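You operate a simulated robot arm through the tools that you are given. There is no shell and no other tool. Be economical: measure what you need, move in short steps, check, and stop when the job is done.

Carry out the task below with a simulated robot arm. There is one attempt and no reset: what you move stays moved.

Task
Gauge air pads 1 and 2 and sort them into the trays.
Fine: try each in both forks. GO alone fits: green tray; neither fits: yellow tray; both fit: red tray.

The check looks at the end state, three seconds after you hand in, the way a careful person would. Anything else that was tipped, shoved, dropped, spilled or broken makes it a failure.

Robot
A 7-joint arm with a two-finger parallel gripper on a trunk, on a base that drives. Base frame: it is fixed to the floor where the robot stands at the start and does not move with it; the origin is under the middle of the robot, x ahead of it, y to its left, z up; the surface under the hand at the start is at about z = 0.85. Readings come in m, rad, newtons and seconds.
With the tool pointing down near the work surface it reaches from about 0.48 to 0.92 m from the robot's upright axis, wherever it stands. Its first joint turns from -2.007 to 2.007 rad. Places, roughly: GO fork [0.5, 0, 0.9]; NO GO fork [0.5, 0.1, 0.9]. Payload 3.91 kg.
The tool frame sits at the grasp point between the pads (the TCP): z along the fingers, y along the line on which they close. The tips reach 0.03 m beyond it. The gripper opens to 0.11 m. The fingers are 0.02 m wide and 0.01 m thick; the gripper's body (0.048 by 0.112 m) begins 0.055 m behind the TCP.
Orientation is that of the tool frame in the base frame, as [roll, pitch, yaw] about the fixed x, y, z axes, in that order (R = Rz(yaw) Ry(pitch) Rx(roll)). With the fingers straight down and closing along the base's y, the tool's x points along the base's -x, its y along +y and its z along -z.

Tools
- The arm moves only by the tool jog_arm. Its argument "deltas" is text: rows parted by semicolons, each of 7 numbers parted by spaces: the shift along the tool's x, y, z in m, then the turn, a rotation vector about the tool's x, y, z in rad, then the opening, from 0 (shut) to 1 (fully open). In form: dx dy dz wx wy wz claw; .... A call has 1 to 8 rows; each row is the pose to reach, as a shift and turn from the pose commanded when the call began, along the tool's axes at that moment. Each row takes 0.2 s and may step no farther than 0.05 m and 0.15 rad from the row before; otherwise, or with a gripper value out of range, the whole call is refused. Where a pose cannot be reached the arm comes as near as it can. A force on the tool above 40 N (or 10 N above the force at the start of the call, whichever is more), or a blocked arm, ends the call early, and 0.2 s more pass. The fingers move at their own pace (about 0.153 m/s each) and stop on an object; they squeeze with about 37 N. The grip force told is the motor's: it shows also when the fingers shut on nothing. Time passes only in rows, and 0.2 s behind the last, so rows that repeat a pose let the fingers close. The reply holds the time, the measured pose of the TCP, the force on the tool along the base axes, the opening and the grip force, in the units named above and with some noise, with the torque about the TCP (base axes, N m) and any sound that the robot's microphone picked up.
- Cameras (640 x 400 px; columns grow to the right, rows downward): "scene" is now at [0.2177, 0.1568, 1.33]; the picture's right is [-0.53, -0.85, 0.00], its down [-0.37, 0.23, -0.90] and it looks along [0.76, -0.47, -0.44] (base axes); focal length 214 px, centre (320, 200). "wrist" rides on the gripper at [0.072, 0.017, -0.103] in the tool frame; the picture's right is [-0.23, 0.97, 0.00], its down [-0.76, -0.18, -0.62] and it looks along [-0.61, -0.14, 0.78] (tool axes); focal length 222 px, centre (320, 200). There is no depth. A picture from a camera that has moved, and an enlarged one, comes with that camera's place and axes in the base frame and with its lens.
- snapshot(camera): a new picture of that camera. The clock stands still meanwhile.
- lift_body(by): slides the trunk up (or, below 0, down) by that many m; the arm and the scene camera ride with it, the base frame stays. It gives what a move gives, with no picture.
- roll_base(legs): drives the robot by 1 to 6 legs, each [ahead, left, turn to the left] in m, m and rad, along the robot's own axes; the way and the turn of a leg run together, so that a leg with both is an arc; at most 1.5 m and 3.142 rad a leg. The arm and the cameras ride along, it lands a little off, and it stops where it bumps. It gives what a move gives.
- turn_head(pan, tilt): turns the head with the scene camera to pan (to the left, within 1.396 rad either way) and tilt (down, from -0.506 to 1.204), counted from straight ahead of the robot. It gives what a move gives.
- zoom(camera, box): a new picture of the part [left, top, right, bottom] of that camera's present view, enlarged. The clock stands still meanwhile.
- finish_job(): hands the job in; it is judged then, once.

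Work in short steps. Places have to be worked out from the pictures, the camera data and where the tool is seen: move nearer, look again, correct. Check each grasp and each placing, and mend what went wrong. You have 120 turns and 90 pictures in all, those below and enlarged ones among them. Open the gripper and draw the arm clear of the work before you hand the job in, unless the task says otherwise; then end with one line.

The tools are called after "Request:" as a command line: name --argument value ..., lists and objects as JSON in quotes. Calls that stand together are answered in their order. jog_arm: Moves the arm, as the interface text tells. Its arguments: {"type":"object","properties":{"deltas":{"type":"string"}},"required":["deltas"]} The other tools are called the same way: lift_body (by) slides the trunk up or down; roll_base (legs) drives the base; turn_head (pan, tilt) turns the head that bears the scene camera; snapshot (camera) takes a picture; zoom (camera, box) takes an enlarged picture of a part of a camera's view; finish_job () hands the job in.

At the start:

```text
t: 0.0
ee_pos: [0.5459, -0.101, 1.2944]
orientation: [3.141, -0.001, 3.141]
wrist_force: [-0.6, 0.4, 0.0]
torque: [0.0, 0.0, 0.01]
width: 0.1103
gripper_force: 0.0
trunk travel left (down, up): [-0.65, 0.34]
robot x, y, heading: [0.0012, 0.0009, -0.003]
head pan, tilt: [-0.553, 0.456]
```

scene: 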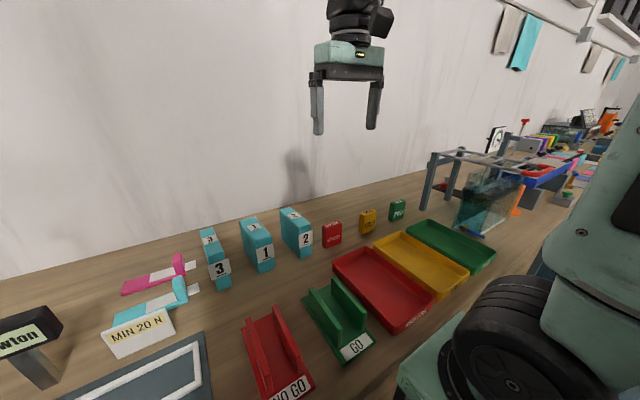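
wrist: 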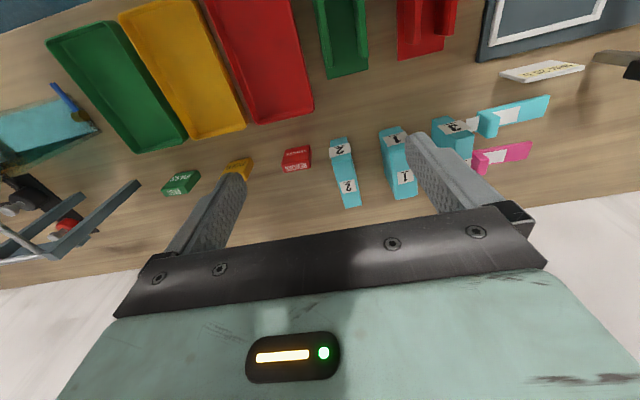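

The pads 1, 2 (and 3), the forks and trays are in view. I take enlarged pictures to measure them.

Request:
zoom --camera "scene" --box '[180, 180, 500, 400]'

Request:
zoom --camera "wrist" --box '[200, 0, 520, 220]'

```text
1.82 times, centred on (340, 290) of scene
camera zoom: at [0.2177, 0.1568, 1.33], right [-0.53, -0.85, 0.0], down [-0.37, 0.23, -0.9], along [0.76, -0.47, -0.44], focal length 390 px, centre (284, 36)
```

zoom: 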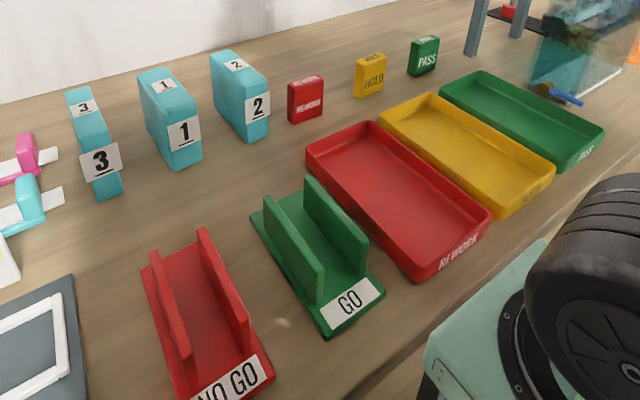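

```text
1.82 times, centred on (360, 110) of wrist
camera zoom: at [0.4742, -0.0852, 1.3983], right [0.23, 0.97, 0.0], down [0.76, -0.18, 0.62], along [0.61, -0.14, -0.78], focal length 404 px, centre (247, 364)
```

zoom: 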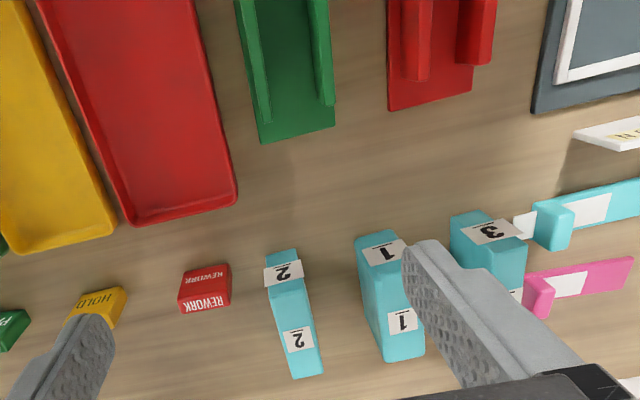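

I need finer measurements of pads and forks, so I zoom tightly on each group.

Request:
zoom --camera "scene" --box '[190, 195, 320, 295]'

Request:
zoom --camera "scene" --box '[230, 265, 400, 400]'

Request:
zoom --camera "wrist" --box '[310, 110, 490, 220]'

```text
4.00 times, centred on (255, 245) of scene
camera zoom: at [0.2177, 0.1568, 1.33], right [-0.53, -0.85, 0.0], down [-0.37, 0.23, -0.9], along [0.76, -0.47, -0.44], focal length 858 px, centre (580, 20)
```

zoom: 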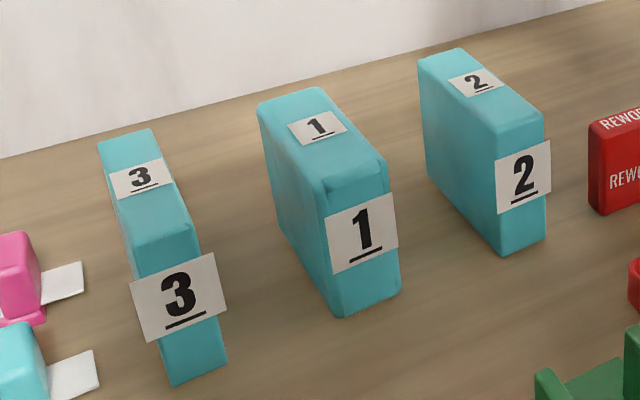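

```text
2.96 times, centred on (315, 332) of scene
camera zoom: at [0.2177, 0.1568, 1.33], right [-0.53, -0.85, 0.0], down [-0.37, 0.23, -0.9], along [0.76, -0.47, -0.44], focal length 636 px, centre (335, -193)
```

zoom: 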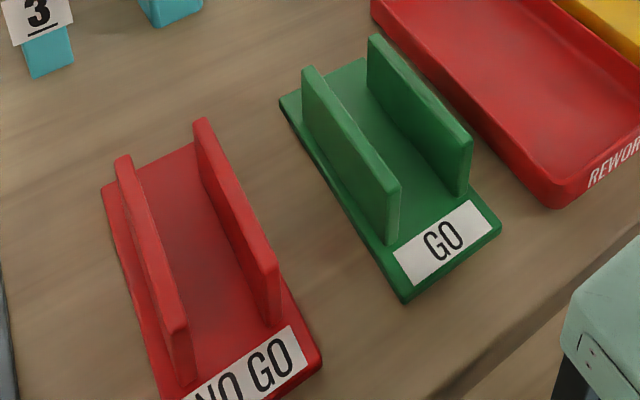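

```text
3.56 times, centred on (400, 165) of wrist
camera zoom: at [0.4742, -0.0852, 1.3983], right [0.23, 0.97, 0.0], down [0.76, -0.18, 0.62], along [0.61, -0.14, -0.78], focal length 790 px, centre (36, 324)
```

zoom: 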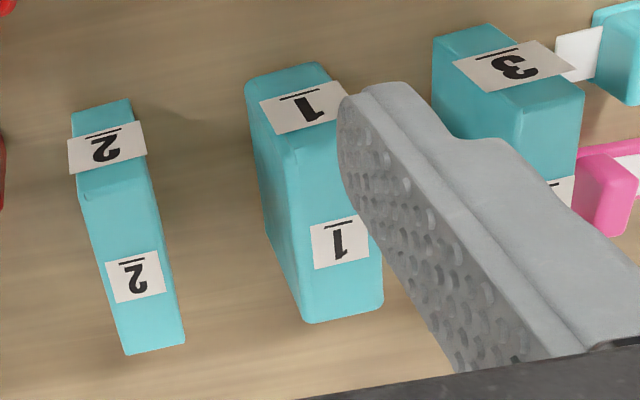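

Pad 2 is about 0.04 (y) × 0.14 (x) × 0.115 m high, centred near (0.785, -0.092), top near z=0.965. The fork walls are about 0.06 high, so a top grip across the thickness clears them. I move to a point above pad 2.

Request:
jog_arm --deltas "-0.034 0.001 0.024 0 0 0 1; -0.068 0.002 0.048 0 0 0 1; -0.102 0.004 0.072 0 0 0 1; -0.136 0.005 0.096 0 0 0 1; -0.170 0.006 0.120 0 0 0 1; -0.204 0.008 0.144 0 0 0 1; -0.239 0.009 0.17 0 0 0 1; -0.239 0.009 0.17 0 0 0 1"

Request:
snapshot --camera "wrist"

Request:
snapshot --camera "scene"

```text
t: 1.8
ee_pos: [0.7851, -0.094, 1.1238]
orientation: [-3.14, -0.001, -3.141]
wrist_force: [0.2, -0.9, 0.0]
torque: [0.01, 0.0, 0.0]
width: 0.1103
gripper_force: 0.0
trunk travel left (down, up): [-0.65, 0.34]
robot x, y, heading: [-0.0028, 0.0042, -0.001]
head pan, tilt: [-0.553, 0.456]
```

```text
82 pictures are left
camera wrist: at [0.7134, -0.0776, 1.2273], right [0.23, 0.97, 0.0], down [0.76, -0.18, 0.62], along [0.61, -0.14, -0.78], focal length 222 px, centre (320, 200)
```

wrist: 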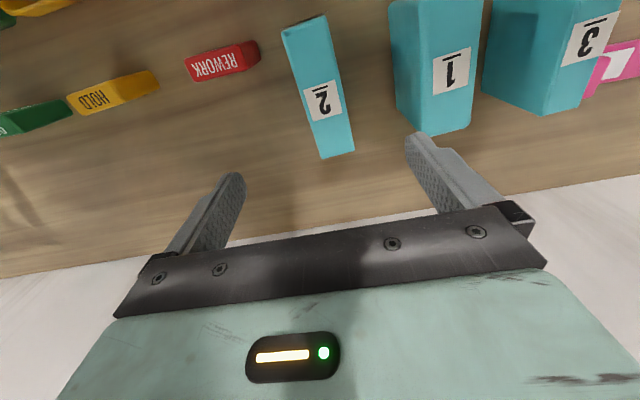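

```text
81 pictures are left
camera scene: at [0.2176, 0.1568, 1.33], right [-0.53, -0.85, 0.0], down [-0.37, 0.23, -0.9], along [0.76, -0.47, -0.44], focal length 214 px, centre (320, 200)
```

scene: 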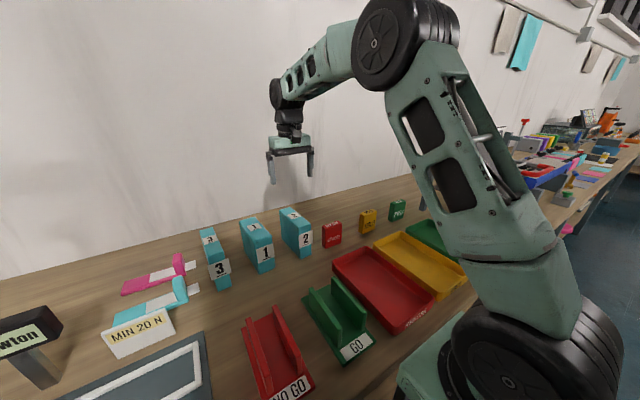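

The pad's top spans x 0.71–0.85, y about -0.108 to -0.067. I lower to put the TCP 12 mm under the top, then close.

Request:
jog_arm --deltas "0.003 0.005 0.045 0 0 0 1; 0.005 0.006 0.09 0 0 0 1; 0.005 0.006 0.135 0 0 0 1; 0.005 0.006 0.172 0 0 0 1; 0.005 0.006 0.172 0 0 0 1"

Request:
snapshot --camera "wrist"

Request:
zoom --camera "scene" --box '[220, 160, 380, 260]'

```text
t: 3.0
ee_pos: [0.7786, -0.0877, 0.9524]
orientation: [-3.141, 0.001, -3.141]
wrist_force: [-0.4, 0.4, -0.6]
torque: [0.0, 0.02, -0.03]
width: 0.1099
gripper_force: 0.0
trunk travel left (down, up): [-0.65, 0.34]
robot x, y, heading: [0.0014, -0.003, 0.004]
head pan, tilt: [-0.553, 0.456]
```

```text
80 pictures are left
camera wrist: at [0.7072, -0.0712, 1.0558], right [0.23, 0.97, 0.0], down [0.76, -0.18, 0.62], along [0.61, -0.14, -0.78], focal length 222 px, centre (320, 200)
```

wrist: 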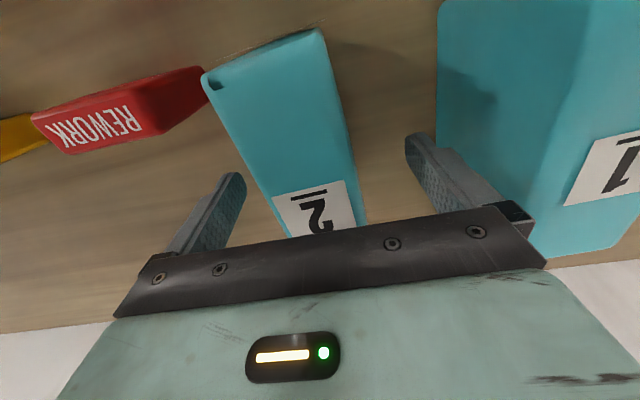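

```text
4.00 times, centred on (300, 210) of scene
camera zoom: at [0.2177, 0.1568, 1.33], right [-0.53, -0.85, 0.0], down [-0.37, 0.23, -0.9], along [0.76, -0.47, -0.44], focal length 858 px, centre (400, 160)
```

zoom: 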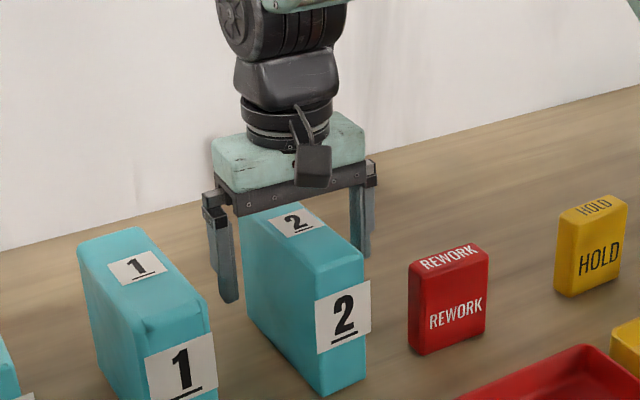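

The fingers straddle pad 2 nicely. I close the gripper.

Request:
jog_arm --deltas "0 0 0 0 0 0 0.6; 0 0 0 0 0 0 0.3; 0 0 0 0 0 0 0; 0 0 0 0 0 0 0"

Request:
snapshot --camera "wrist"

```text
t: 4.0
ee_pos: [0.7793, -0.0873, 0.9533]
orientation: [3.141, 0.0, 3.14]
wrist_force: [1.0, -0.9, -0.1]
torque: [-0.08, -0.03, 0.09]
width: 0.0476
gripper_force: 36.9
trunk travel left (down, up): [-0.65, 0.34]
robot x, y, heading: [-0.0016, -0.0016, -0.002]
head pan, tilt: [-0.553, 0.456]
```

```text
78 pictures are left
camera wrist: at [0.7074, -0.0713, 1.0562], right [0.23, 0.97, 0.0], down [0.76, -0.18, 0.62], along [0.61, -0.14, -0.78], focal length 222 px, centre (320, 200)
```

wrist: 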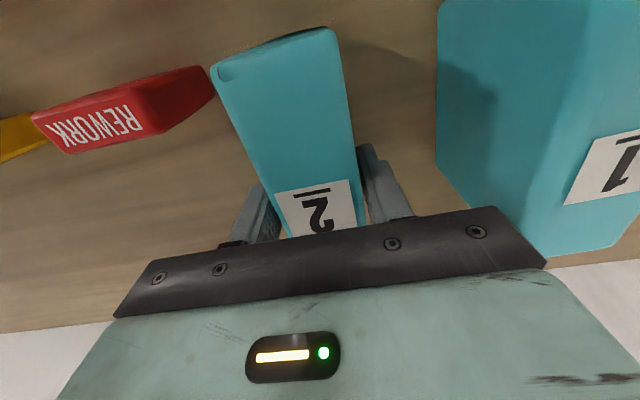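

Grip holds at 0.0476 m width with full force. I lift and carry it back toward the GO fork at a safe height.

Request:
jog_arm --deltas "0 0 -0.045 0 0 0 0; 0 0 -0.09 0 0 0 0; 0 0 -0.13 0 0 0 0; 0.03 0.01 -0.15 0 0 0 0; 0.075 0.02 -0.15 0 0 0 0; 0.12 0.03 -0.15 0 0 0 0; 0.165 0.04 -0.15 0 0 0 0; 0.165 0.04 -0.15 0 0 0 0"

Request:
turn_head --pan -0.5 --tilt 0.75

Request:
snapshot --camera "scene"

Request:
snapshot --camera "wrist"

```text
t: 5.8
ee_pos: [0.6138, -0.0468, 1.1013]
orientation: [3.14, 0.0, -3.141]
wrist_force: [-0.2, -0.3, -0.9]
torque: [0.0, 0.04, 0.02]
width: 0.0475
gripper_force: 36.9
trunk travel left (down, up): [-0.65, 0.34]
robot x, y, heading: [-0.001, -0.0009, -0.004]
head pan, tilt: [-0.553, 0.456]
```

```text
t: 6.6
ee_pos: [0.6156, -0.0468, 1.1025]
orientation: [-3.14, -0.001, -3.141]
wrist_force: [0.0, 0.0, -0.7]
torque: [0.02, 0.01, -0.01]
width: 0.0476
gripper_force: 36.9
trunk travel left (down, up): [-0.65, 0.34]
robot x, y, heading: [-0.0006, 0.0016, -0.001]
head pan, tilt: [-0.499, 0.75]
```

```text
77 pictures are left
camera scene: at [0.2124, 0.1654, 1.304], right [-0.48, -0.88, 0.0], down [-0.6, 0.33, -0.73], along [0.64, -0.35, -0.68], focal length 214 px, centre (320, 200)
```

scene: 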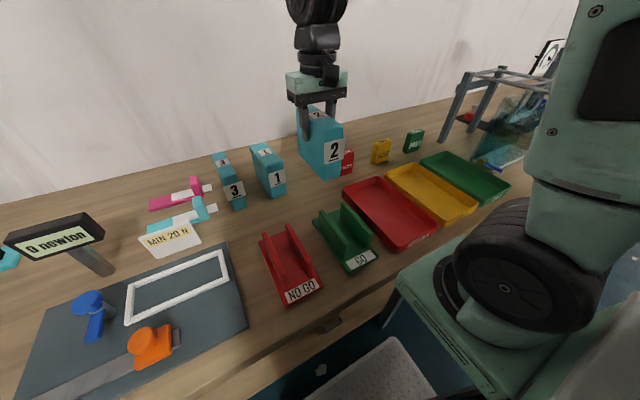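

```text
76 pictures are left
camera wrist: at [0.5434, -0.0304, 1.2058], right [0.23, 0.97, 0.0], down [0.76, -0.18, 0.62], along [0.61, -0.14, -0.78], focal length 222 px, centre (320, 200)
```

wrist: 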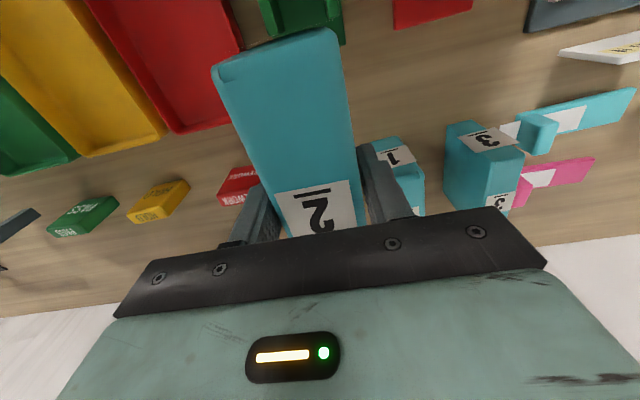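

Now a close look at the forks for accurate positions.

Request:
zoom --camera "scene" --box '[250, 190, 390, 310]'

```text
3.33 times, centred on (320, 250) of scene
camera zoom: at [0.2124, 0.1654, 1.304], right [-0.48, -0.88, 0.0], down [-0.6, 0.33, -0.73], along [0.64, -0.35, -0.68], focal length 715 px, centre (320, 33)
```

zoom: 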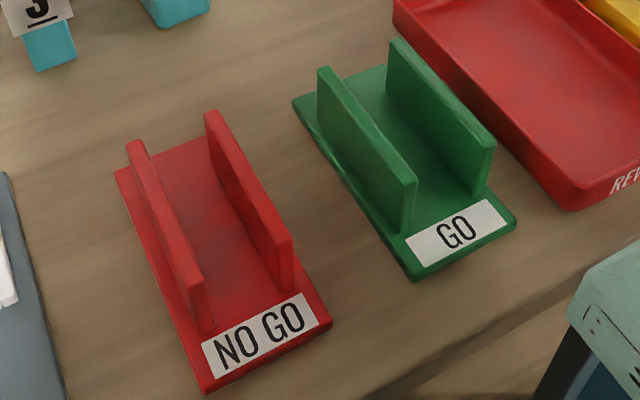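

GO fork: walls x 0.426–0.547, gap centre y≈-0.053, wall tops z≈0.91; NO GO: gap centre y≈0.101. I hover pad 2 just over the GO fork and look.

Request:
jog_arm --deltas "0.04 -0.002 0 0 0 0 0; 0.08 -0.004 0.01 0 0 0 0; 0.1145 -0.006 0.035 0 0 0 0; 0.1145 -0.006 0.065 0 0 0 0; 0.1145 -0.006 0.065 0 0 0 0"

Request:
zoom --camera "scene" --box '[250, 150, 410, 290]'

Request:
snapshot --camera "wrist"

```text
t: 7.8
ee_pos: [0.5007, -0.0524, 1.037]
orientation: [-3.141, 0.0, -3.141]
wrist_force: [-0.3, 0.7, -2.0]
torque: [-0.01, -0.02, -0.03]
width: 0.0473
gripper_force: 36.8
trunk travel left (down, up): [-0.65, 0.34]
robot x, y, heading: [-0.0002, 0.0011, -0.003]
head pan, tilt: [-0.499, 0.75]
```

```text
2.86 times, centred on (330, 220) of scene
camera zoom: at [0.2123, 0.1654, 1.3039], right [-0.48, -0.88, 0.0], down [-0.6, 0.33, -0.73], along [0.64, -0.35, -0.68], focal length 613 px, centre (291, 143)
```

zoom: 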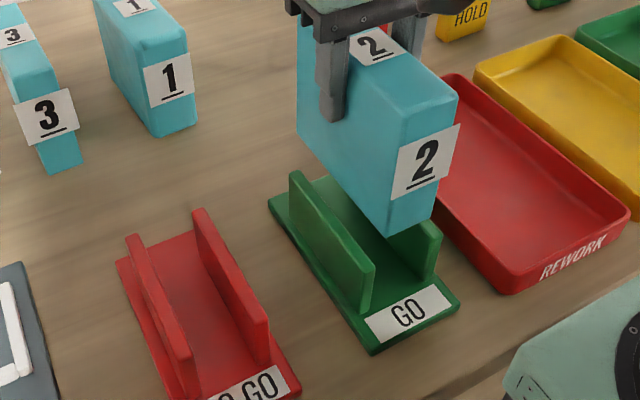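

```text
73 pictures are left
camera wrist: at [0.429, -0.0367, 1.1418], right [0.23, 0.97, 0.0], down [0.76, -0.18, 0.62], along [0.61, -0.14, -0.78], focal length 222 px, centre (320, 200)
```

wrist: 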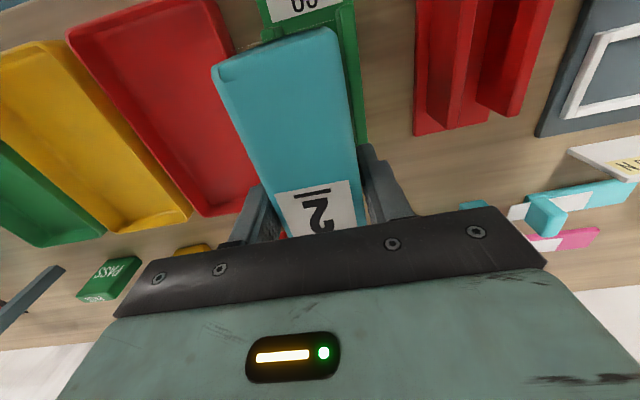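

I need a finer relative view; zooming both cameras on the pad/fork interface.

Request:
zoom --camera "wrist" --box '[220, 0, 400, 150]'

Request:
zoom --camera "scene" --box '[310, 180, 380, 250]'

```text
2.67 times, centred on (310, 75) of wrist
camera zoom: at [0.429, -0.0367, 1.1418], right [0.23, 0.97, 0.0], down [0.76, -0.18, 0.62], along [0.61, -0.14, -0.78], focal length 592 px, centre (347, 533)
```

zoom: 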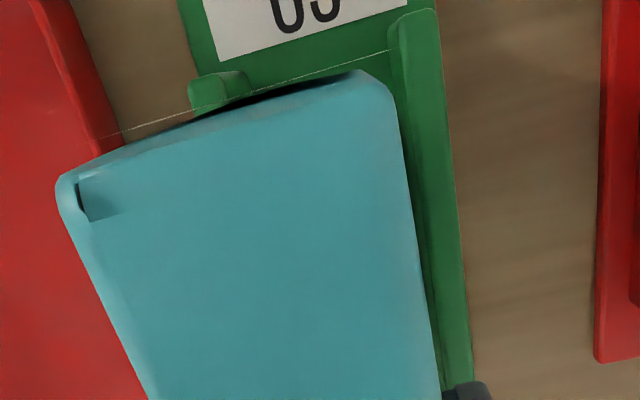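

```text
5.71 times, centred on (345, 215) of scene
camera zoom: at [0.2123, 0.1654, 1.3039], right [-0.48, -0.88, 0.0], down [-0.6, 0.33, -0.73], along [0.64, -0.35, -0.68], focal length 1226 px, centre (177, 114)
```

zoom: 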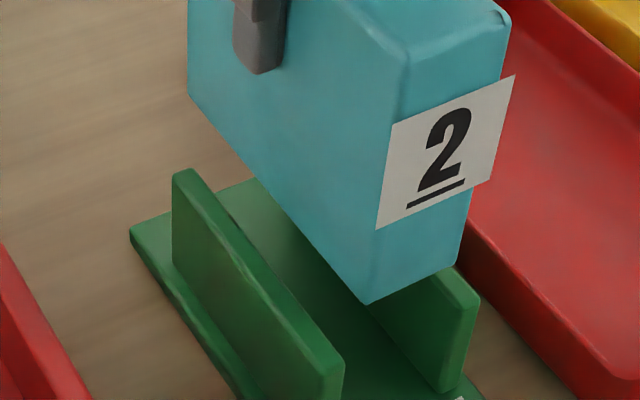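

The wrist view puts the fork gap centre at y≈-0.0455 and the pad centre at about -0.054; yaw agrees. I shift +8.5 mm in y and look again.

Request:
jog_arm --deltas "0.003 0.0085 0.008 0 0 0 0; 0.003 0.0085 0.014 0 0 0 0; 0.003 0.0085 0.014 0 0 0 0"

Request:
zoom --camera "wrist" --box '[220, 0, 400, 150]'

Request:
zoom --camera "scene" --box '[310, 180, 380, 250]'

```text
t: 8.6
ee_pos: [0.4978, -0.0449, 1.0243]
orientation: [-3.141, -0.001, 3.141]
wrist_force: [-0.7, -0.6, -2.2]
torque: [0.01, -0.02, 0.01]
width: 0.0476
gripper_force: 37.0
trunk travel left (down, up): [-0.65, 0.34]
robot x, y, heading: [-0.0025, -0.001, -0.002]
head pan, tilt: [-0.499, 0.75]
```

```text
2.67 times, centred on (310, 75) of wrist
camera zoom: at [0.4261, -0.0282, 1.1277], right [0.23, 0.97, 0.0], down [0.76, -0.18, 0.62], along [0.61, -0.14, -0.78], focal length 592 px, centre (347, 533)
```

zoom: 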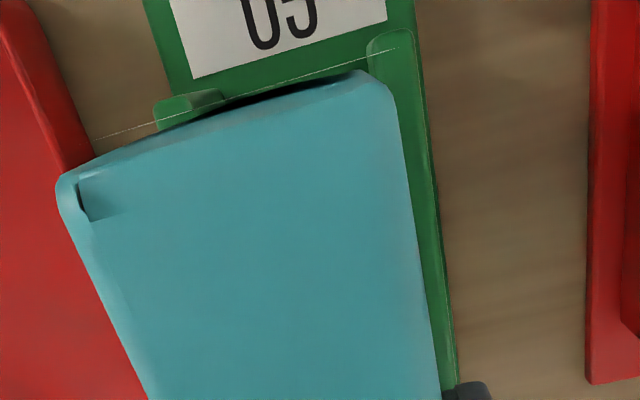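

```text
5.71 times, centred on (345, 215) of scene
camera zoom: at [0.2123, 0.1654, 1.3039], right [-0.48, -0.88, 0.0], down [-0.6, 0.33, -0.73], along [0.64, -0.35, -0.68], focal length 1226 px, centre (177, 114)
```

zoom: 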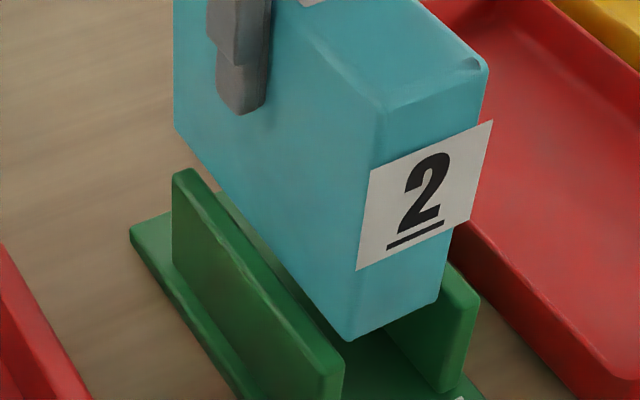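

Looks centred. I lower in small steps and feel for contact.

Request:
jog_arm --deltas "0 0 0.004 0 0 0 0; 0 0 0.008 0 0 0 0; 0 0 0.012 0 0 0 0; 0 0 0.016 0 0 0 0; 0 0 0.020 0 0 0 0; 0 0 0.024 0 0 0 0; 0 0 0.024 0 0 0 0"

Request:
zoom --camera "scene" --box '[310, 180, 380, 250]'

```text
t: 10.2
ee_pos: [0.4984, -0.044, 1.0013]
orientation: [-3.141, 0.0, -3.14]
wrist_force: [0.4, -8.8, 2.2]
torque: [-0.65, -0.2, -0.38]
width: 0.0475
gripper_force: 36.8
trunk travel left (down, up): [-0.65, 0.34]
robot x, y, heading: [0.0012, 0.0016, 0.003]
head pan, tilt: [-0.499, 0.75]
```

```text
5.71 times, centred on (345, 215) of scene
camera zoom: at [0.2123, 0.1649, 1.304], right [-0.48, -0.88, 0.0], down [-0.6, 0.33, -0.73], along [0.64, -0.35, -0.68], focal length 1226 px, centre (177, 114)
```

zoom: 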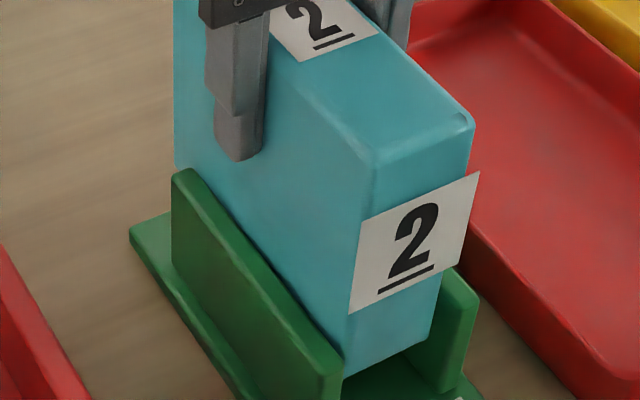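

The +y wall pushes the pad toward -y (−8.8 N) and it's inside; I ease 3 mm to -y.

Request:
jog_arm --deltas "0 -0.0015 0 0 0 0 0; 0 -0.0025 0 0 0 0 0; 0 -0.0025 0 0 0 0 0"

```text
t: 11.0
ee_pos: [0.4976, -0.0454, 0.9999]
orientation: [3.141, 0.0, -3.141]
wrist_force: [0.7, 0.8, -1.1]
torque: [-0.03, 0.02, -0.02]
width: 0.0474
gripper_force: 37.0
trunk travel left (down, up): [-0.65, 0.34]
robot x, y, heading: [-0.0014, 0.0003, -0.001]
head pan, tilt: [-0.499, 0.75]
```

Force is gone: free in the gap. I descend further toward the fork's plate.

Request:
jog_arm --deltas "0 0 0.006 0 0 0 0; 0 0 0.012 0 0 0 0; 0 0 0.018 0 0 0 0; 0 0 0.023 0 0 0 0; 0 0 0.028 0 0 0 0; 0 0 0.028 0 0 0 0"

Request:
zoom --camera "scene" --box '[310, 180, 380, 250]'

```text
t: 12.4
ee_pos: [0.4961, -0.0463, 0.9713]
orientation: [3.14, 0.0, 3.141]
wrist_force: [-0.6, 0.2, -1.5]
torque: [0.02, 0.0, 0.01]
width: 0.0474
gripper_force: 37.0
trunk travel left (down, up): [-0.65, 0.34]
robot x, y, heading: [-0.0027, -0.001, -0.001]
head pan, tilt: [-0.499, 0.75]
```

```text
5.71 times, centred on (345, 215) of scene
camera zoom: at [0.2123, 0.1654, 1.3039], right [-0.48, -0.88, 0.0], down [-0.6, 0.33, -0.73], along [0.64, -0.35, -0.68], focal length 1226 px, centre (177, 114)
```

zoom: 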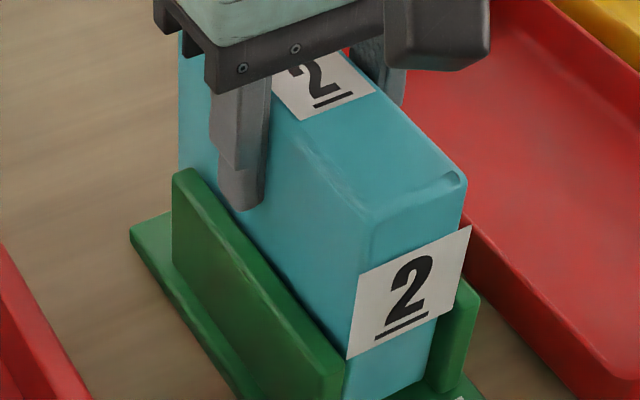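

Pad 2 fits GO freely (no force at 40 mm depth). Lift out and hover near the NO GO fork.

Request:
jog_arm --deltas "0 0 -0.035 0 0 0 0; 0 0 -0.07 0 0 0 0; 0 0.035 -0.09 0 0 0 0; 0 0.08 -0.09 0 0 0 0; 0 0.115 -0.09 0 0 0 0; 0 0.148 -0.09 0 0 0 0; 0 0.148 -0.065 0 0 0 0; 0 0.148 -0.065 0 0 0 0"

Request:
zoom --camera "wrist" --box '[220, 0, 400, 150]'

Request:
zoom --camera "scene" --box '[240, 190, 340, 310]'

```text
t: 14.2
ee_pos: [0.4971, 0.1018, 1.0354]
orientation: [3.14, -0.001, 3.141]
wrist_force: [-0.2, -0.8, -1.3]
torque: [-0.02, -0.02, -0.04]
width: 0.0474
gripper_force: 37.2
trunk travel left (down, up): [-0.65, 0.34]
robot x, y, heading: [0.0006, 0.0007, -0.0]
head pan, tilt: [-0.499, 0.75]
```

```text
2.67 times, centred on (310, 75) of wrist
camera zoom: at [0.426, 0.1178, 1.1399], right [0.23, 0.97, 0.0], down [0.76, -0.18, 0.62], along [0.61, -0.14, -0.78], focal length 592 px, centre (347, 533)
```

zoom: 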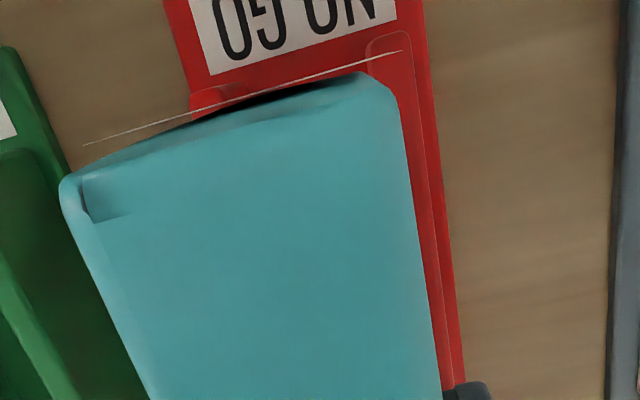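

```text
3.33 times, centred on (290, 250) of scene
camera zoom: at [0.2123, 0.1654, 1.3039], right [-0.48, -0.88, 0.0], down [-0.6, 0.33, -0.73], along [0.64, -0.35, -0.68], focal length 715 px, centre (420, 33)
```

zoom: 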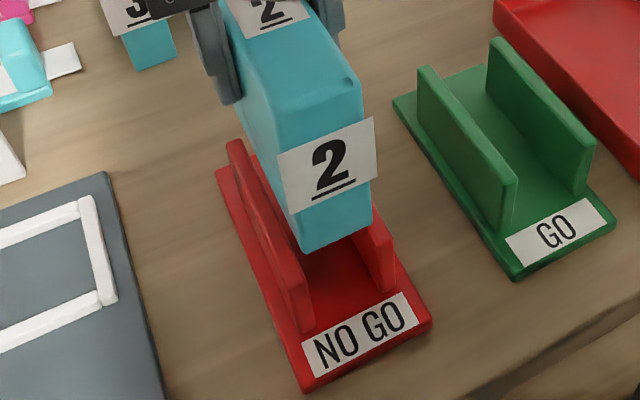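

NO GO's gap looks several mm narrower; centre about y=0.104. I shift 2 mm and lower gently to try.

Request:
jog_arm --deltas "0 0.002 0.006 0 0 0 0; 0 0.002 0.012 0 0 0 0; 0 0.002 0.016 0 0 0 0; 0 0.002 0.019 0 0 0 0; 0 0.002 0.022 0 0 0 0; 0 0.002 0.025 0 0 0 0; 0 0.002 0.028 0 0 0 0; 0 0.002 0.030 0 0 0 0"

Request:
zoom --camera "scene" --box '[260, 210, 330, 280]'

```text
t: 16.0
ee_pos: [0.4971, 0.1021, 1.0083]
orientation: [-3.141, 0.001, -3.141]
wrist_force: [3.4, -4.6, 28.4]
torque: [-0.18, -0.1, 0.01]
width: 0.0476
gripper_force: 36.4
trunk travel left (down, up): [-0.65, 0.34]
robot x, y, heading: [0.0004, 0.0004, -0.003]
head pan, tilt: [-0.499, 0.75]
```

```text
5.71 times, centred on (295, 245) of scene
camera zoom: at [0.2117, 0.165, 1.3042], right [-0.48, -0.88, 0.0], down [-0.6, 0.33, -0.73], along [0.64, -0.35, -0.68], focal length 1226 px, centre (463, -57)
```

zoom: 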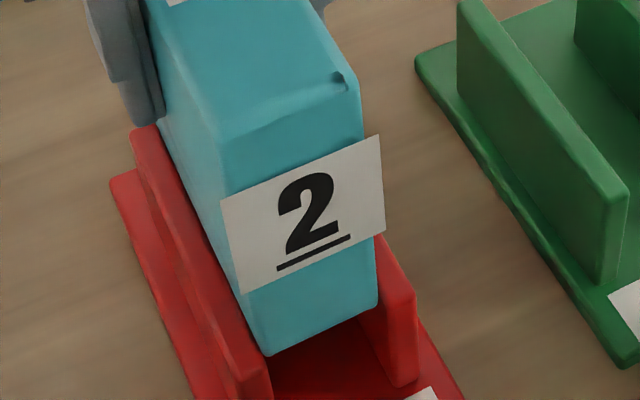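

28 N of resistance at the wall tops with a push toward -y; maybe only off-centre. I lift slightly, shift 2.5 mm toward -y and try again.

Request:
jog_arm --deltas "0 0 -0.008 0 0 0 0; 0 -0.0025 -0.008 0 0 0 0; 0 -0.0025 -0.008 0 0 0 0"

Request:
jog_arm --deltas "0 0 0.003 0 0 0 0; 0 0 0.006 0 0 0 0; 0 0 0.008 0 0 0 0; 0 0 0.010 0 0 0 0; 0 0 0.010 0 0 0 0"

Request:
zoom --camera "scene" --box '[260, 210, 330, 280]'

```text
t: 16.8
ee_pos: [0.4982, 0.101, 1.014]
orientation: [-3.14, -0.001, 3.141]
wrist_force: [-0.4, 0.5, -2.2]
torque: [0.01, 0.0, 0.03]
width: 0.0475
gripper_force: 37.6
trunk travel left (down, up): [-0.65, 0.34]
robot x, y, heading: [0.0006, -0.0, 0.002]
head pan, tilt: [-0.499, 0.75]
```

```text
t: 18.0
ee_pos: [0.4976, 0.1024, 1.007]
orientation: [3.14, 0.002, 3.141]
wrist_force: [1.5, 14.3, 28.6]
torque: [0.87, -0.05, -0.04]
width: 0.048
gripper_force: 37.0
trunk travel left (down, up): [-0.65, 0.34]
robot x, y, heading: [0.0018, 0.0032, -0.001]
head pan, tilt: [-0.499, 0.75]
```

```text
5.71 times, centred on (295, 245) of scene
camera zoom: at [0.2116, 0.166, 1.3043], right [-0.48, -0.88, 0.0], down [-0.6, 0.33, -0.73], along [0.64, -0.35, -0.68], focal length 1226 px, centre (463, -57)
```

zoom: 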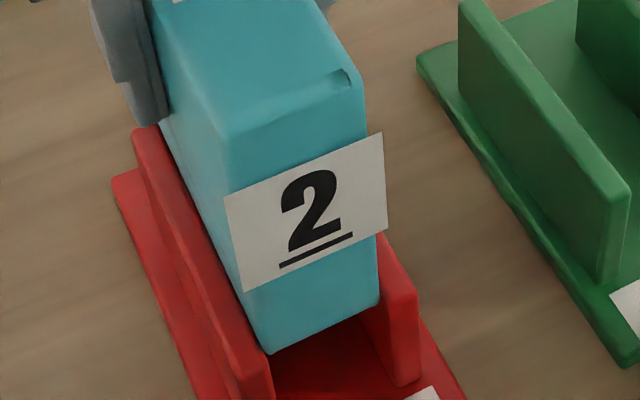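

Now it's pushed the other way (+14 N), so the centre lies between, near y≈0.103. One last centred try.

Request:
jog_arm --deltas "0 0 -0.009 0 0 0 0; 0 0.0018 -0.009 0 0 0 0; 0 0.0018 -0.009 0 0 0 0"

Request:
jog_arm --deltas "0 0 0.003 0 0 0 0; 0 0 0.006 0 0 0 0; 0 0 0.009 0 0 0 0; 0 0 0.012 0 0 0 0; 0 0 0.012 0 0 0 0"

```text
t: 18.8
ee_pos: [0.4971, 0.1022, 1.0141]
orientation: [-3.14, -0.002, 3.141]
wrist_force: [-0.1, -0.6, -1.6]
torque: [0.02, 0.0, -0.04]
width: 0.0476
gripper_force: 36.9
trunk travel left (down, up): [-0.65, 0.34]
robot x, y, heading: [-0.0021, -0.0004, 0.001]
head pan, tilt: [-0.499, 0.75]
```

```text
t: 19.8
ee_pos: [0.4978, 0.1036, 1.0067]
orientation: [-3.141, 0.005, -3.139]
wrist_force: [-6.8, -5.2, 24.6]
torque: [-0.13, 0.41, 0.13]
width: 0.0475
gripper_force: 37.2
trunk travel left (down, up): [-0.65, 0.34]
robot x, y, heading: [0.0011, 0.0001, 0.001]
head pan, tilt: [-0.499, 0.75]
stopped in row 5: the force on the tool passed its limit at 43 N (the readings are from after the stop); the commanded pose is now the measured one
```

Blocked firmly at the wall tops: pad 2 doesn't fit NO GO → green tray. I lift and head to the trays.

Request:
jog_arm --deltas "0 0 -0.04 0 0 0 0; 0 0 -0.08 0 0 0 0; 0 -0.04 -0.09 0 0 0 0; 0 -0.085 -0.09 0 0 0 0; 0 -0.13 -0.09 0 0 0 0; 0 -0.175 -0.09 0 0 0 0; 0 -0.22 -0.09 0 0 0 0; 0 -0.265 -0.09 0 0 0 0"

Request:
jog_arm --deltas "0 -0.045 0 0 0 0 0; 0 -0.09 0 0 0 0 0; 0 -0.135 0 0 0 0 0; 0 -0.18 0 0 0 0 0; 0 -0.225 0 0 0 0 0; 0 -0.27 0 0 0 0 0; 0 -0.31 0 0 0 0 0; 0 -0.31 0 0 0 0 0"

Request:
turn_head --pan -0.7 --tilt 0.75

Request:
snapshot --camera "scene"

Request:
snapshot --camera "wrist"

```text
t: 21.6
ee_pos: [0.4994, -0.1633, 1.093]
orientation: [3.139, 0.003, -3.139]
wrist_force: [-1.1, -0.6, -0.9]
torque: [-0.02, 0.0, -0.01]
width: 0.0475
gripper_force: 36.9
trunk travel left (down, up): [-0.65, 0.34]
robot x, y, heading: [0.0014, -0.005, 0.0]
head pan, tilt: [-0.499, 0.75]
```

```text
t: 23.4
ee_pos: [0.4986, -0.4708, 1.0947]
orientation: [3.141, 0.005, -3.141]
wrist_force: [-0.1, 0.7, -1.1]
torque: [-0.02, -0.01, -0.01]
width: 0.0478
gripper_force: 37.0
trunk travel left (down, up): [-0.65, 0.34]
robot x, y, heading: [-0.0016, 0.0001, -0.001]
head pan, tilt: [-0.499, 0.75]
```

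```text
t: 24.1
ee_pos: [0.4992, -0.4721, 1.0952]
orientation: [3.141, 0.003, -3.139]
wrist_force: [-1.2, 0.5, -1.5]
torque: [0.0, -0.03, -0.05]
width: 0.0476
gripper_force: 36.4
trunk travel left (down, up): [-0.65, 0.34]
robot x, y, heading: [0.0022, 0.0011, 0.003]
head pan, tilt: [-0.7, 0.75]
```

```text
62 pictures are left
camera scene: at [0.203, 0.1516, 1.3039], right [-0.64, -0.77, 0.0], down [-0.52, 0.44, -0.73], along [0.56, -0.47, -0.68], focal length 214 px, centre (320, 200)
```

scene: 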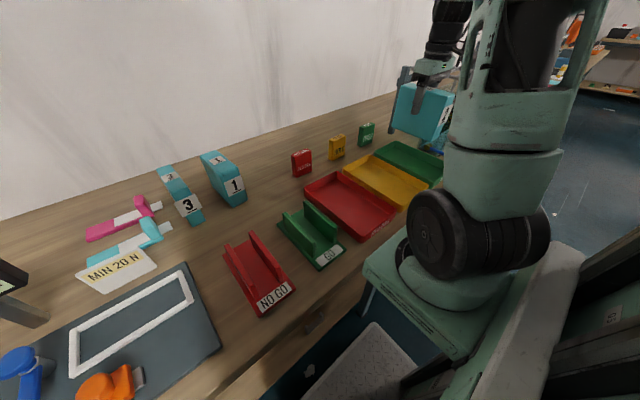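

```text
61 pictures are left
camera wrist: at [0.4267, -0.4555, 1.198], right [0.23, 0.97, 0.0], down [0.76, -0.18, 0.63], along [0.61, -0.14, -0.78], focal length 222 px, centre (320, 200)
```

wrist: 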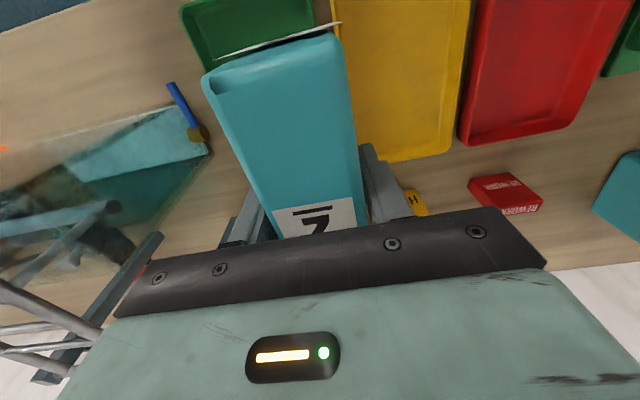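

The green tray spans y≈-0.593 to -0.459 (centre -0.526), x 0.38–0.62. I move over its centre and lower toward the floor.

Request:
jog_arm --deltas "0 -0.04 0 0 0 0 0; 0 -0.054 0.03 0 0 0 0; 0 -0.054 0.07 0 0 0 0; 0 -0.054 0.105 0 0 0 0; 0 -0.054 0.115 0 0 0 0; 0 -0.054 0.122 0 0 0 0; 0 -0.054 0.122 0 0 0 0"

Request:
snapshot --camera "wrist"

Request:
zoom --camera "scene" --box '[320, 60, 480, 220]'

```text
t: 25.7
ee_pos: [0.4995, -0.526, 0.9716]
orientation: [3.141, 0.002, -3.14]
wrist_force: [1.2, -0.3, -0.9]
torque: [-0.01, 0.03, -0.01]
width: 0.0476
gripper_force: 37.3
trunk travel left (down, up): [-0.65, 0.34]
robot x, y, heading: [0.0001, 0.0027, -0.002]
head pan, tilt: [-0.7, 0.75]
```

```text
60 pictures are left
camera wrist: at [0.4271, -0.5094, 1.0746], right [0.23, 0.97, 0.0], down [0.76, -0.18, 0.63], along [0.61, -0.14, -0.78], focal length 222 px, centre (320, 200)
```

wrist: 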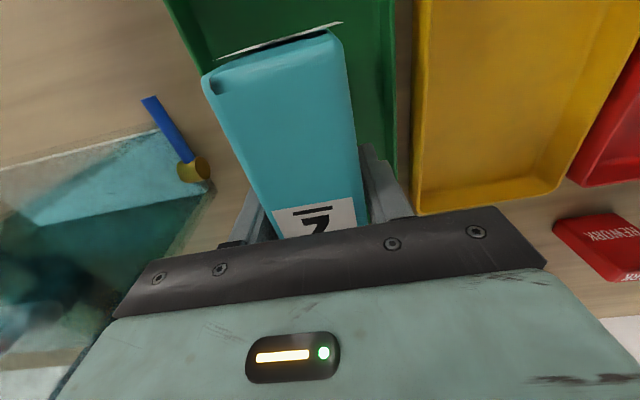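

```text
2.50 times, centred on (400, 140) of scene
camera zoom: at [0.2029, 0.1516, 1.3039], right [-0.64, -0.76, 0.0], down [-0.52, 0.44, -0.73], along [0.56, -0.47, -0.68], focal length 536 px, centre (120, 350)
```

zoom: 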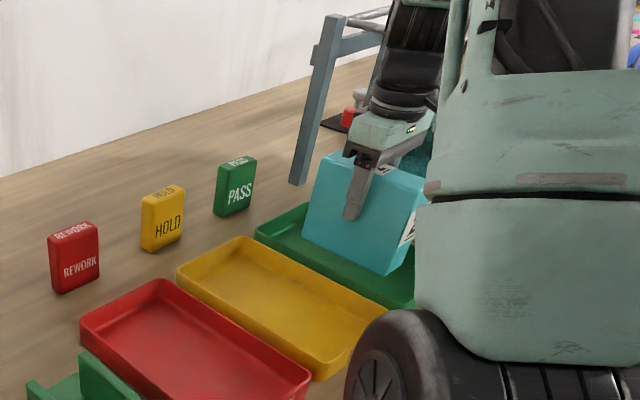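

Pad sits well within the tray outline. I lower the remaining bit until contact.

Request:
jog_arm --deltas "0 0 0.004 0 0 0 0; 0 0 0.008 0 0 0 0; 0 0 0.011 0 0 0 0; 0 0 0.013 0 0 0 0; 0 0 0.013 0 0 0 0"

```text
t: 26.9
ee_pos: [0.4985, -0.5264, 0.9592]
orientation: [3.139, 0.003, -3.138]
wrist_force: [0.1, 0.3, -1.4]
torque: [0.01, 0.01, 0.02]
width: 0.0478
gripper_force: 37.0
trunk travel left (down, up): [-0.65, 0.34]
robot x, y, heading: [0.0023, -0.002, -0.0]
head pan, tilt: [-0.7, 0.75]
```

No contact yet; a few mm more.

Request:
jog_arm --deltas "0 0 0.002 0 0 0 0; 0 0 0.004 0 0 0 0; 0 0 0.006 0 0 0 0; 0 0 0.006 0 0 0 0"

```text
t: 27.9
ee_pos: [0.4992, -0.5263, 0.9514]
orientation: [3.142, 0.004, -3.141]
wrist_force: [-0.3, 0.3, -1.3]
torque: [-0.02, -0.01, 0.02]
width: 0.048
gripper_force: 36.7
trunk travel left (down, up): [-0.65, 0.34]
robot x, y, heading: [0.0014, -0.0015, 0.003]
head pan, tilt: [-0.7, 0.75]
```

Request:
jog_arm --deltas "0 0 0.0015 0 0 0 0; 0 0 0.003 0 0 0 0; 0 0 0.0045 0 0 0 0; 0 0 0.0045 0 0 0 0"

Request:
zoom --camera "scene" --box '[370, 80, 450, 160]'

```text
t: 28.9
ee_pos: [0.4998, -0.5258, 0.9477]
orientation: [-3.14, 0.004, -3.14]
wrist_force: [-0.6, 1.0, -1.2]
torque: [0.04, 0.02, 0.01]
width: 0.0475
gripper_force: 37.0
trunk travel left (down, up): [-0.65, 0.34]
robot x, y, heading: [0.0041, -0.0016, -0.003]
head pan, tilt: [-0.7, 0.75]
```

```text
5.00 times, centred on (410, 120) of scene
camera zoom: at [0.203, 0.1516, 1.3039], right [-0.64, -0.76, 0.0], down [-0.52, 0.44, -0.73], along [0.56, -0.47, -0.68], focal length 1072 px, centre (-130, 600)
```

zoom: 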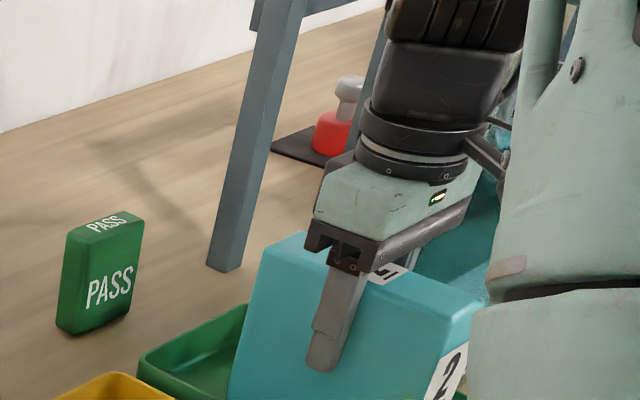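

Still no contact; continue stepping down gently.

Request:
jog_arm --deltas "0 0 0.002 0 0 0 0; 0 0 0.004 0 0 0 0; 0 0 0.006 0 0 0 0; 0 0 0.008 0 0 0 0; 0 0 0.008 0 0 0 0"

Request:
snapshot --camera "wrist"

```text
t: 30.1
ee_pos: [0.5, -0.5255, 0.9417]
orientation: [-3.139, 0.005, 3.141]
wrist_force: [2.2, 2.3, 27.6]
torque: [0.21, -0.04, -0.01]
width: 0.0479
gripper_force: 36.4
trunk travel left (down, up): [-0.65, 0.34]
robot x, y, heading: [-0.001, 0.0022, 0.001]
head pan, tilt: [-0.7, 0.75]
```

```text
57 pictures are left
camera wrist: at [0.427, -0.5091, 1.0446], right [0.23, 0.97, 0.0], down [0.76, -0.17, 0.63], along [0.61, -0.14, -0.78], focal length 222 px, centre (320, 200)
```

wrist: 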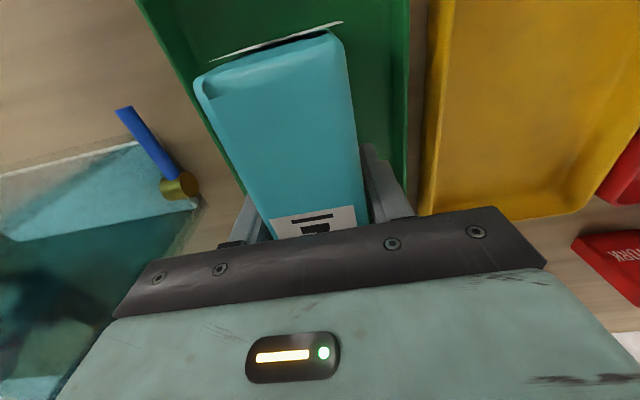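

Contact (27 N). I ease up a millimetre or two and open, then rise.

Request:
jog_arm --deltas "0 0 -0.001 0 0 0 0; 0 0 -0.001 0 0 0 0.3; 0 0 -0.001 0 0 0 0.8; 0 0 -0.001 0 0 0 0.9; 0 0 -0.001 0 0 0 0.9; 0 0 -0.03 0 0 0 0.9; 0 0 -0.075 0 0 0 0.9; 0 0 -0.12 0 0 0 0.9"

Request:
snapshot --camera "wrist"

Request:
snapshot --camera "scene"

```text
t: 31.9
ee_pos: [0.4979, -0.5252, 1.06]
orientation: [3.14, 0.001, -3.142]
wrist_force: [0.3, -0.2, -0.8]
torque: [0.0, 0.07, -0.02]
width: 0.099
gripper_force: 0.1
trunk travel left (down, up): [-0.65, 0.34]
robot x, y, heading: [0.0013, 0.0015, 0.003]
head pan, tilt: [-0.7, 0.75]
```

```text
56 pictures are left
camera wrist: at [0.4265, -0.5094, 1.163], right [0.23, 0.97, 0.0], down [0.76, -0.18, 0.62], along [0.61, -0.14, -0.78], focal length 222 px, centre (320, 200)
```

wrist: 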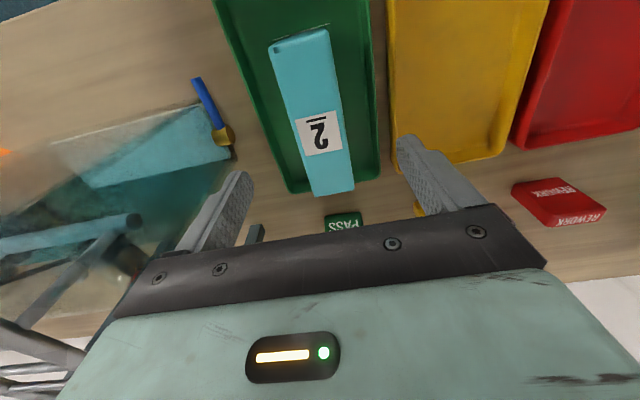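

```text
55 pictures are left
camera scene: at [0.2032, 0.1514, 1.3039], right [-0.64, -0.76, 0.0], down [-0.52, 0.44, -0.73], along [0.56, -0.47, -0.68], focal length 214 px, centre (320, 200)
```

scene: 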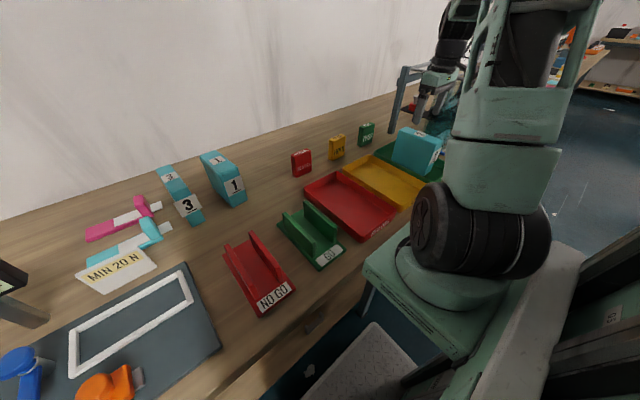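

Pad 2 stands in the green tray. Next I rise and move above pad 1 (about x 0.78, y 0.042).

Request:
jog_arm --deltas "0 0 -0.045 0 0 0 1; 0 0.045 -0.06 0 0 0 1; -0.02 0.085 -0.06 0 0 0 1; -0.04 0.125 -0.06 0 0 0 1; -0.06 0.165 -0.06 0 0 0 1; -0.08 0.205 -0.06 0 0 0 1; -0.10 0.245 -0.06 0 0 0 1; -0.12 0.285 -0.06 0 0 0 1"

Request:
jog_arm --deltas "-0.025 0.04 0 0 0 0 1; -0.05 0.08 0 0 0 0 1; -0.075 0.12 0 0 0 0 1; -0.1 0.16 0 0 0 0 1; -0.125 0.2 0 0 0 0 1; -0.15 0.24 0 0 0 0 1; -0.162 0.282 0 0 0 0 1; -0.162 0.282 0 0 0 0 1"

Request:
snapshot --camera "wrist"

```text
t: 33.7
ee_pos: [0.6187, -0.2411, 1.1202]
orientation: [3.14, 0.004, 3.141]
wrist_force: [-0.5, 0.5, 0.5]
torque: [0.02, 0.01, 0.0]
width: 0.1099
gripper_force: 0.1
trunk travel left (down, up): [-0.65, 0.34]
robot x, y, heading: [-0.0005, -0.0007, 0.002]
head pan, tilt: [-0.7, 0.75]
```

```text
t: 35.5
ee_pos: [0.7805, 0.0418, 1.123]
orientation: [-3.141, 0.005, -3.14]
wrist_force: [0.4, 0.5, -0.1]
torque: [0.01, -0.01, 0.02]
width: 0.1102
gripper_force: 0.0
trunk travel left (down, up): [-0.65, 0.34]
robot x, y, heading: [-0.0017, -0.0039, -0.002]
head pan, tilt: [-0.7, 0.75]
```

```text
54 pictures are left
camera wrist: at [0.7084, 0.0581, 1.2251], right [0.23, 0.97, 0.0], down [0.76, -0.18, 0.63], along [0.61, -0.14, -0.78], focal length 222 px, centre (320, 200)
```

wrist: 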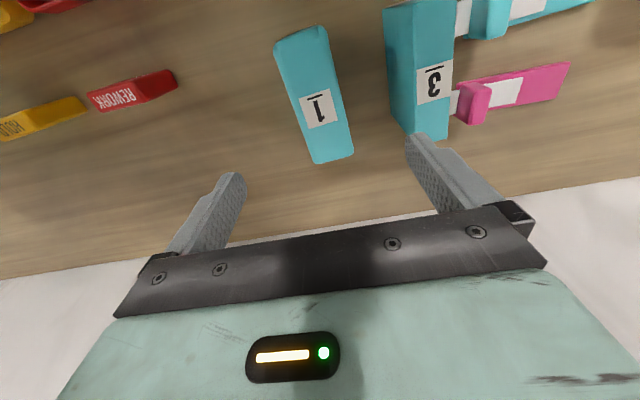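

Pad 1's centre is at y≈0.042, right under the tool; fingers clear pad 3. I lower, then close.

Request:
jog_arm --deltas "0 0 0.045 0 0 0 1; 0 0 0.09 0 0 0 1; 0 0 0.135 0 0 0 1; 0 0 0.171 0 0 0 1; 0 0 0.171 0 0 0 1"

Request:
snapshot --camera "wrist"

```text
t: 36.7
ee_pos: [0.7805, 0.0424, 0.9497]
orientation: [3.141, 0.003, -3.14]
wrist_force: [-0.2, 0.4, 0.0]
torque: [-0.02, 0.01, 0.0]
width: 0.1098
gripper_force: 0.0
trunk travel left (down, up): [-0.65, 0.34]
robot x, y, heading: [0.0004, 0.0002, 0.002]
head pan, tilt: [-0.7, 0.75]
```

```text
53 pictures are left
camera wrist: at [0.708, 0.058, 1.0534], right [0.23, 0.97, 0.0], down [0.76, -0.18, 0.63], along [0.61, -0.14, -0.78], focal length 222 px, centre (320, 200)
```

wrist: 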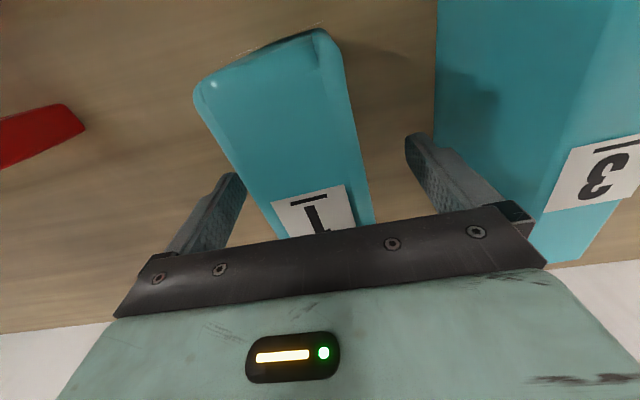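

Request:
jog_arm --deltas "0 0 0 0 0 0 0.6; 0 0 0 0 0 0 0.3; 0 0 0 0 0 0 0; 0 0 0 0 0 0 0; 0 0 -0.04 0 0 0 0; 0 0 -0.08 0 0 0 0; 0 0 -0.12 0 0 0 0; 0 0 -0.12 0 0 0 0"

Request:
snapshot --camera "wrist"

```text
t: 38.5
ee_pos: [0.7804, 0.0411, 1.0722]
orientation: [3.141, 0.005, -3.14]
wrist_force: [-0.7, 0.4, -1.8]
torque: [-0.01, 0.01, 0.04]
width: 0.0549
gripper_force: 36.9
trunk travel left (down, up): [-0.65, 0.34]
robot x, y, heading: [0.0031, -0.0, 0.001]
head pan, tilt: [-0.7, 0.75]
```

```text
52 pictures are left
camera wrist: at [0.7079, 0.0578, 1.174], right [0.23, 0.97, 0.0], down [0.76, -0.18, 0.63], along [0.61, -0.14, -0.78], focal length 222 px, centre (320, 200)
```

wrist: 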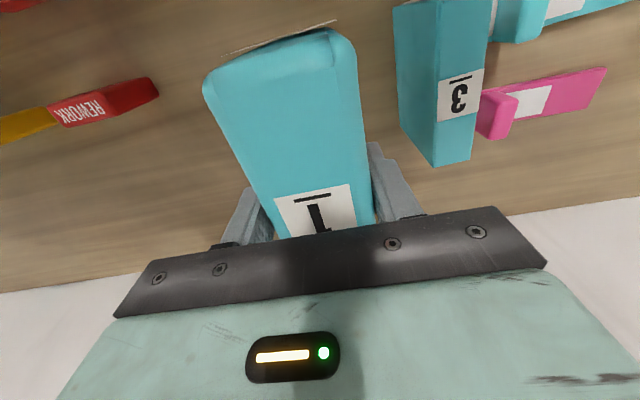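

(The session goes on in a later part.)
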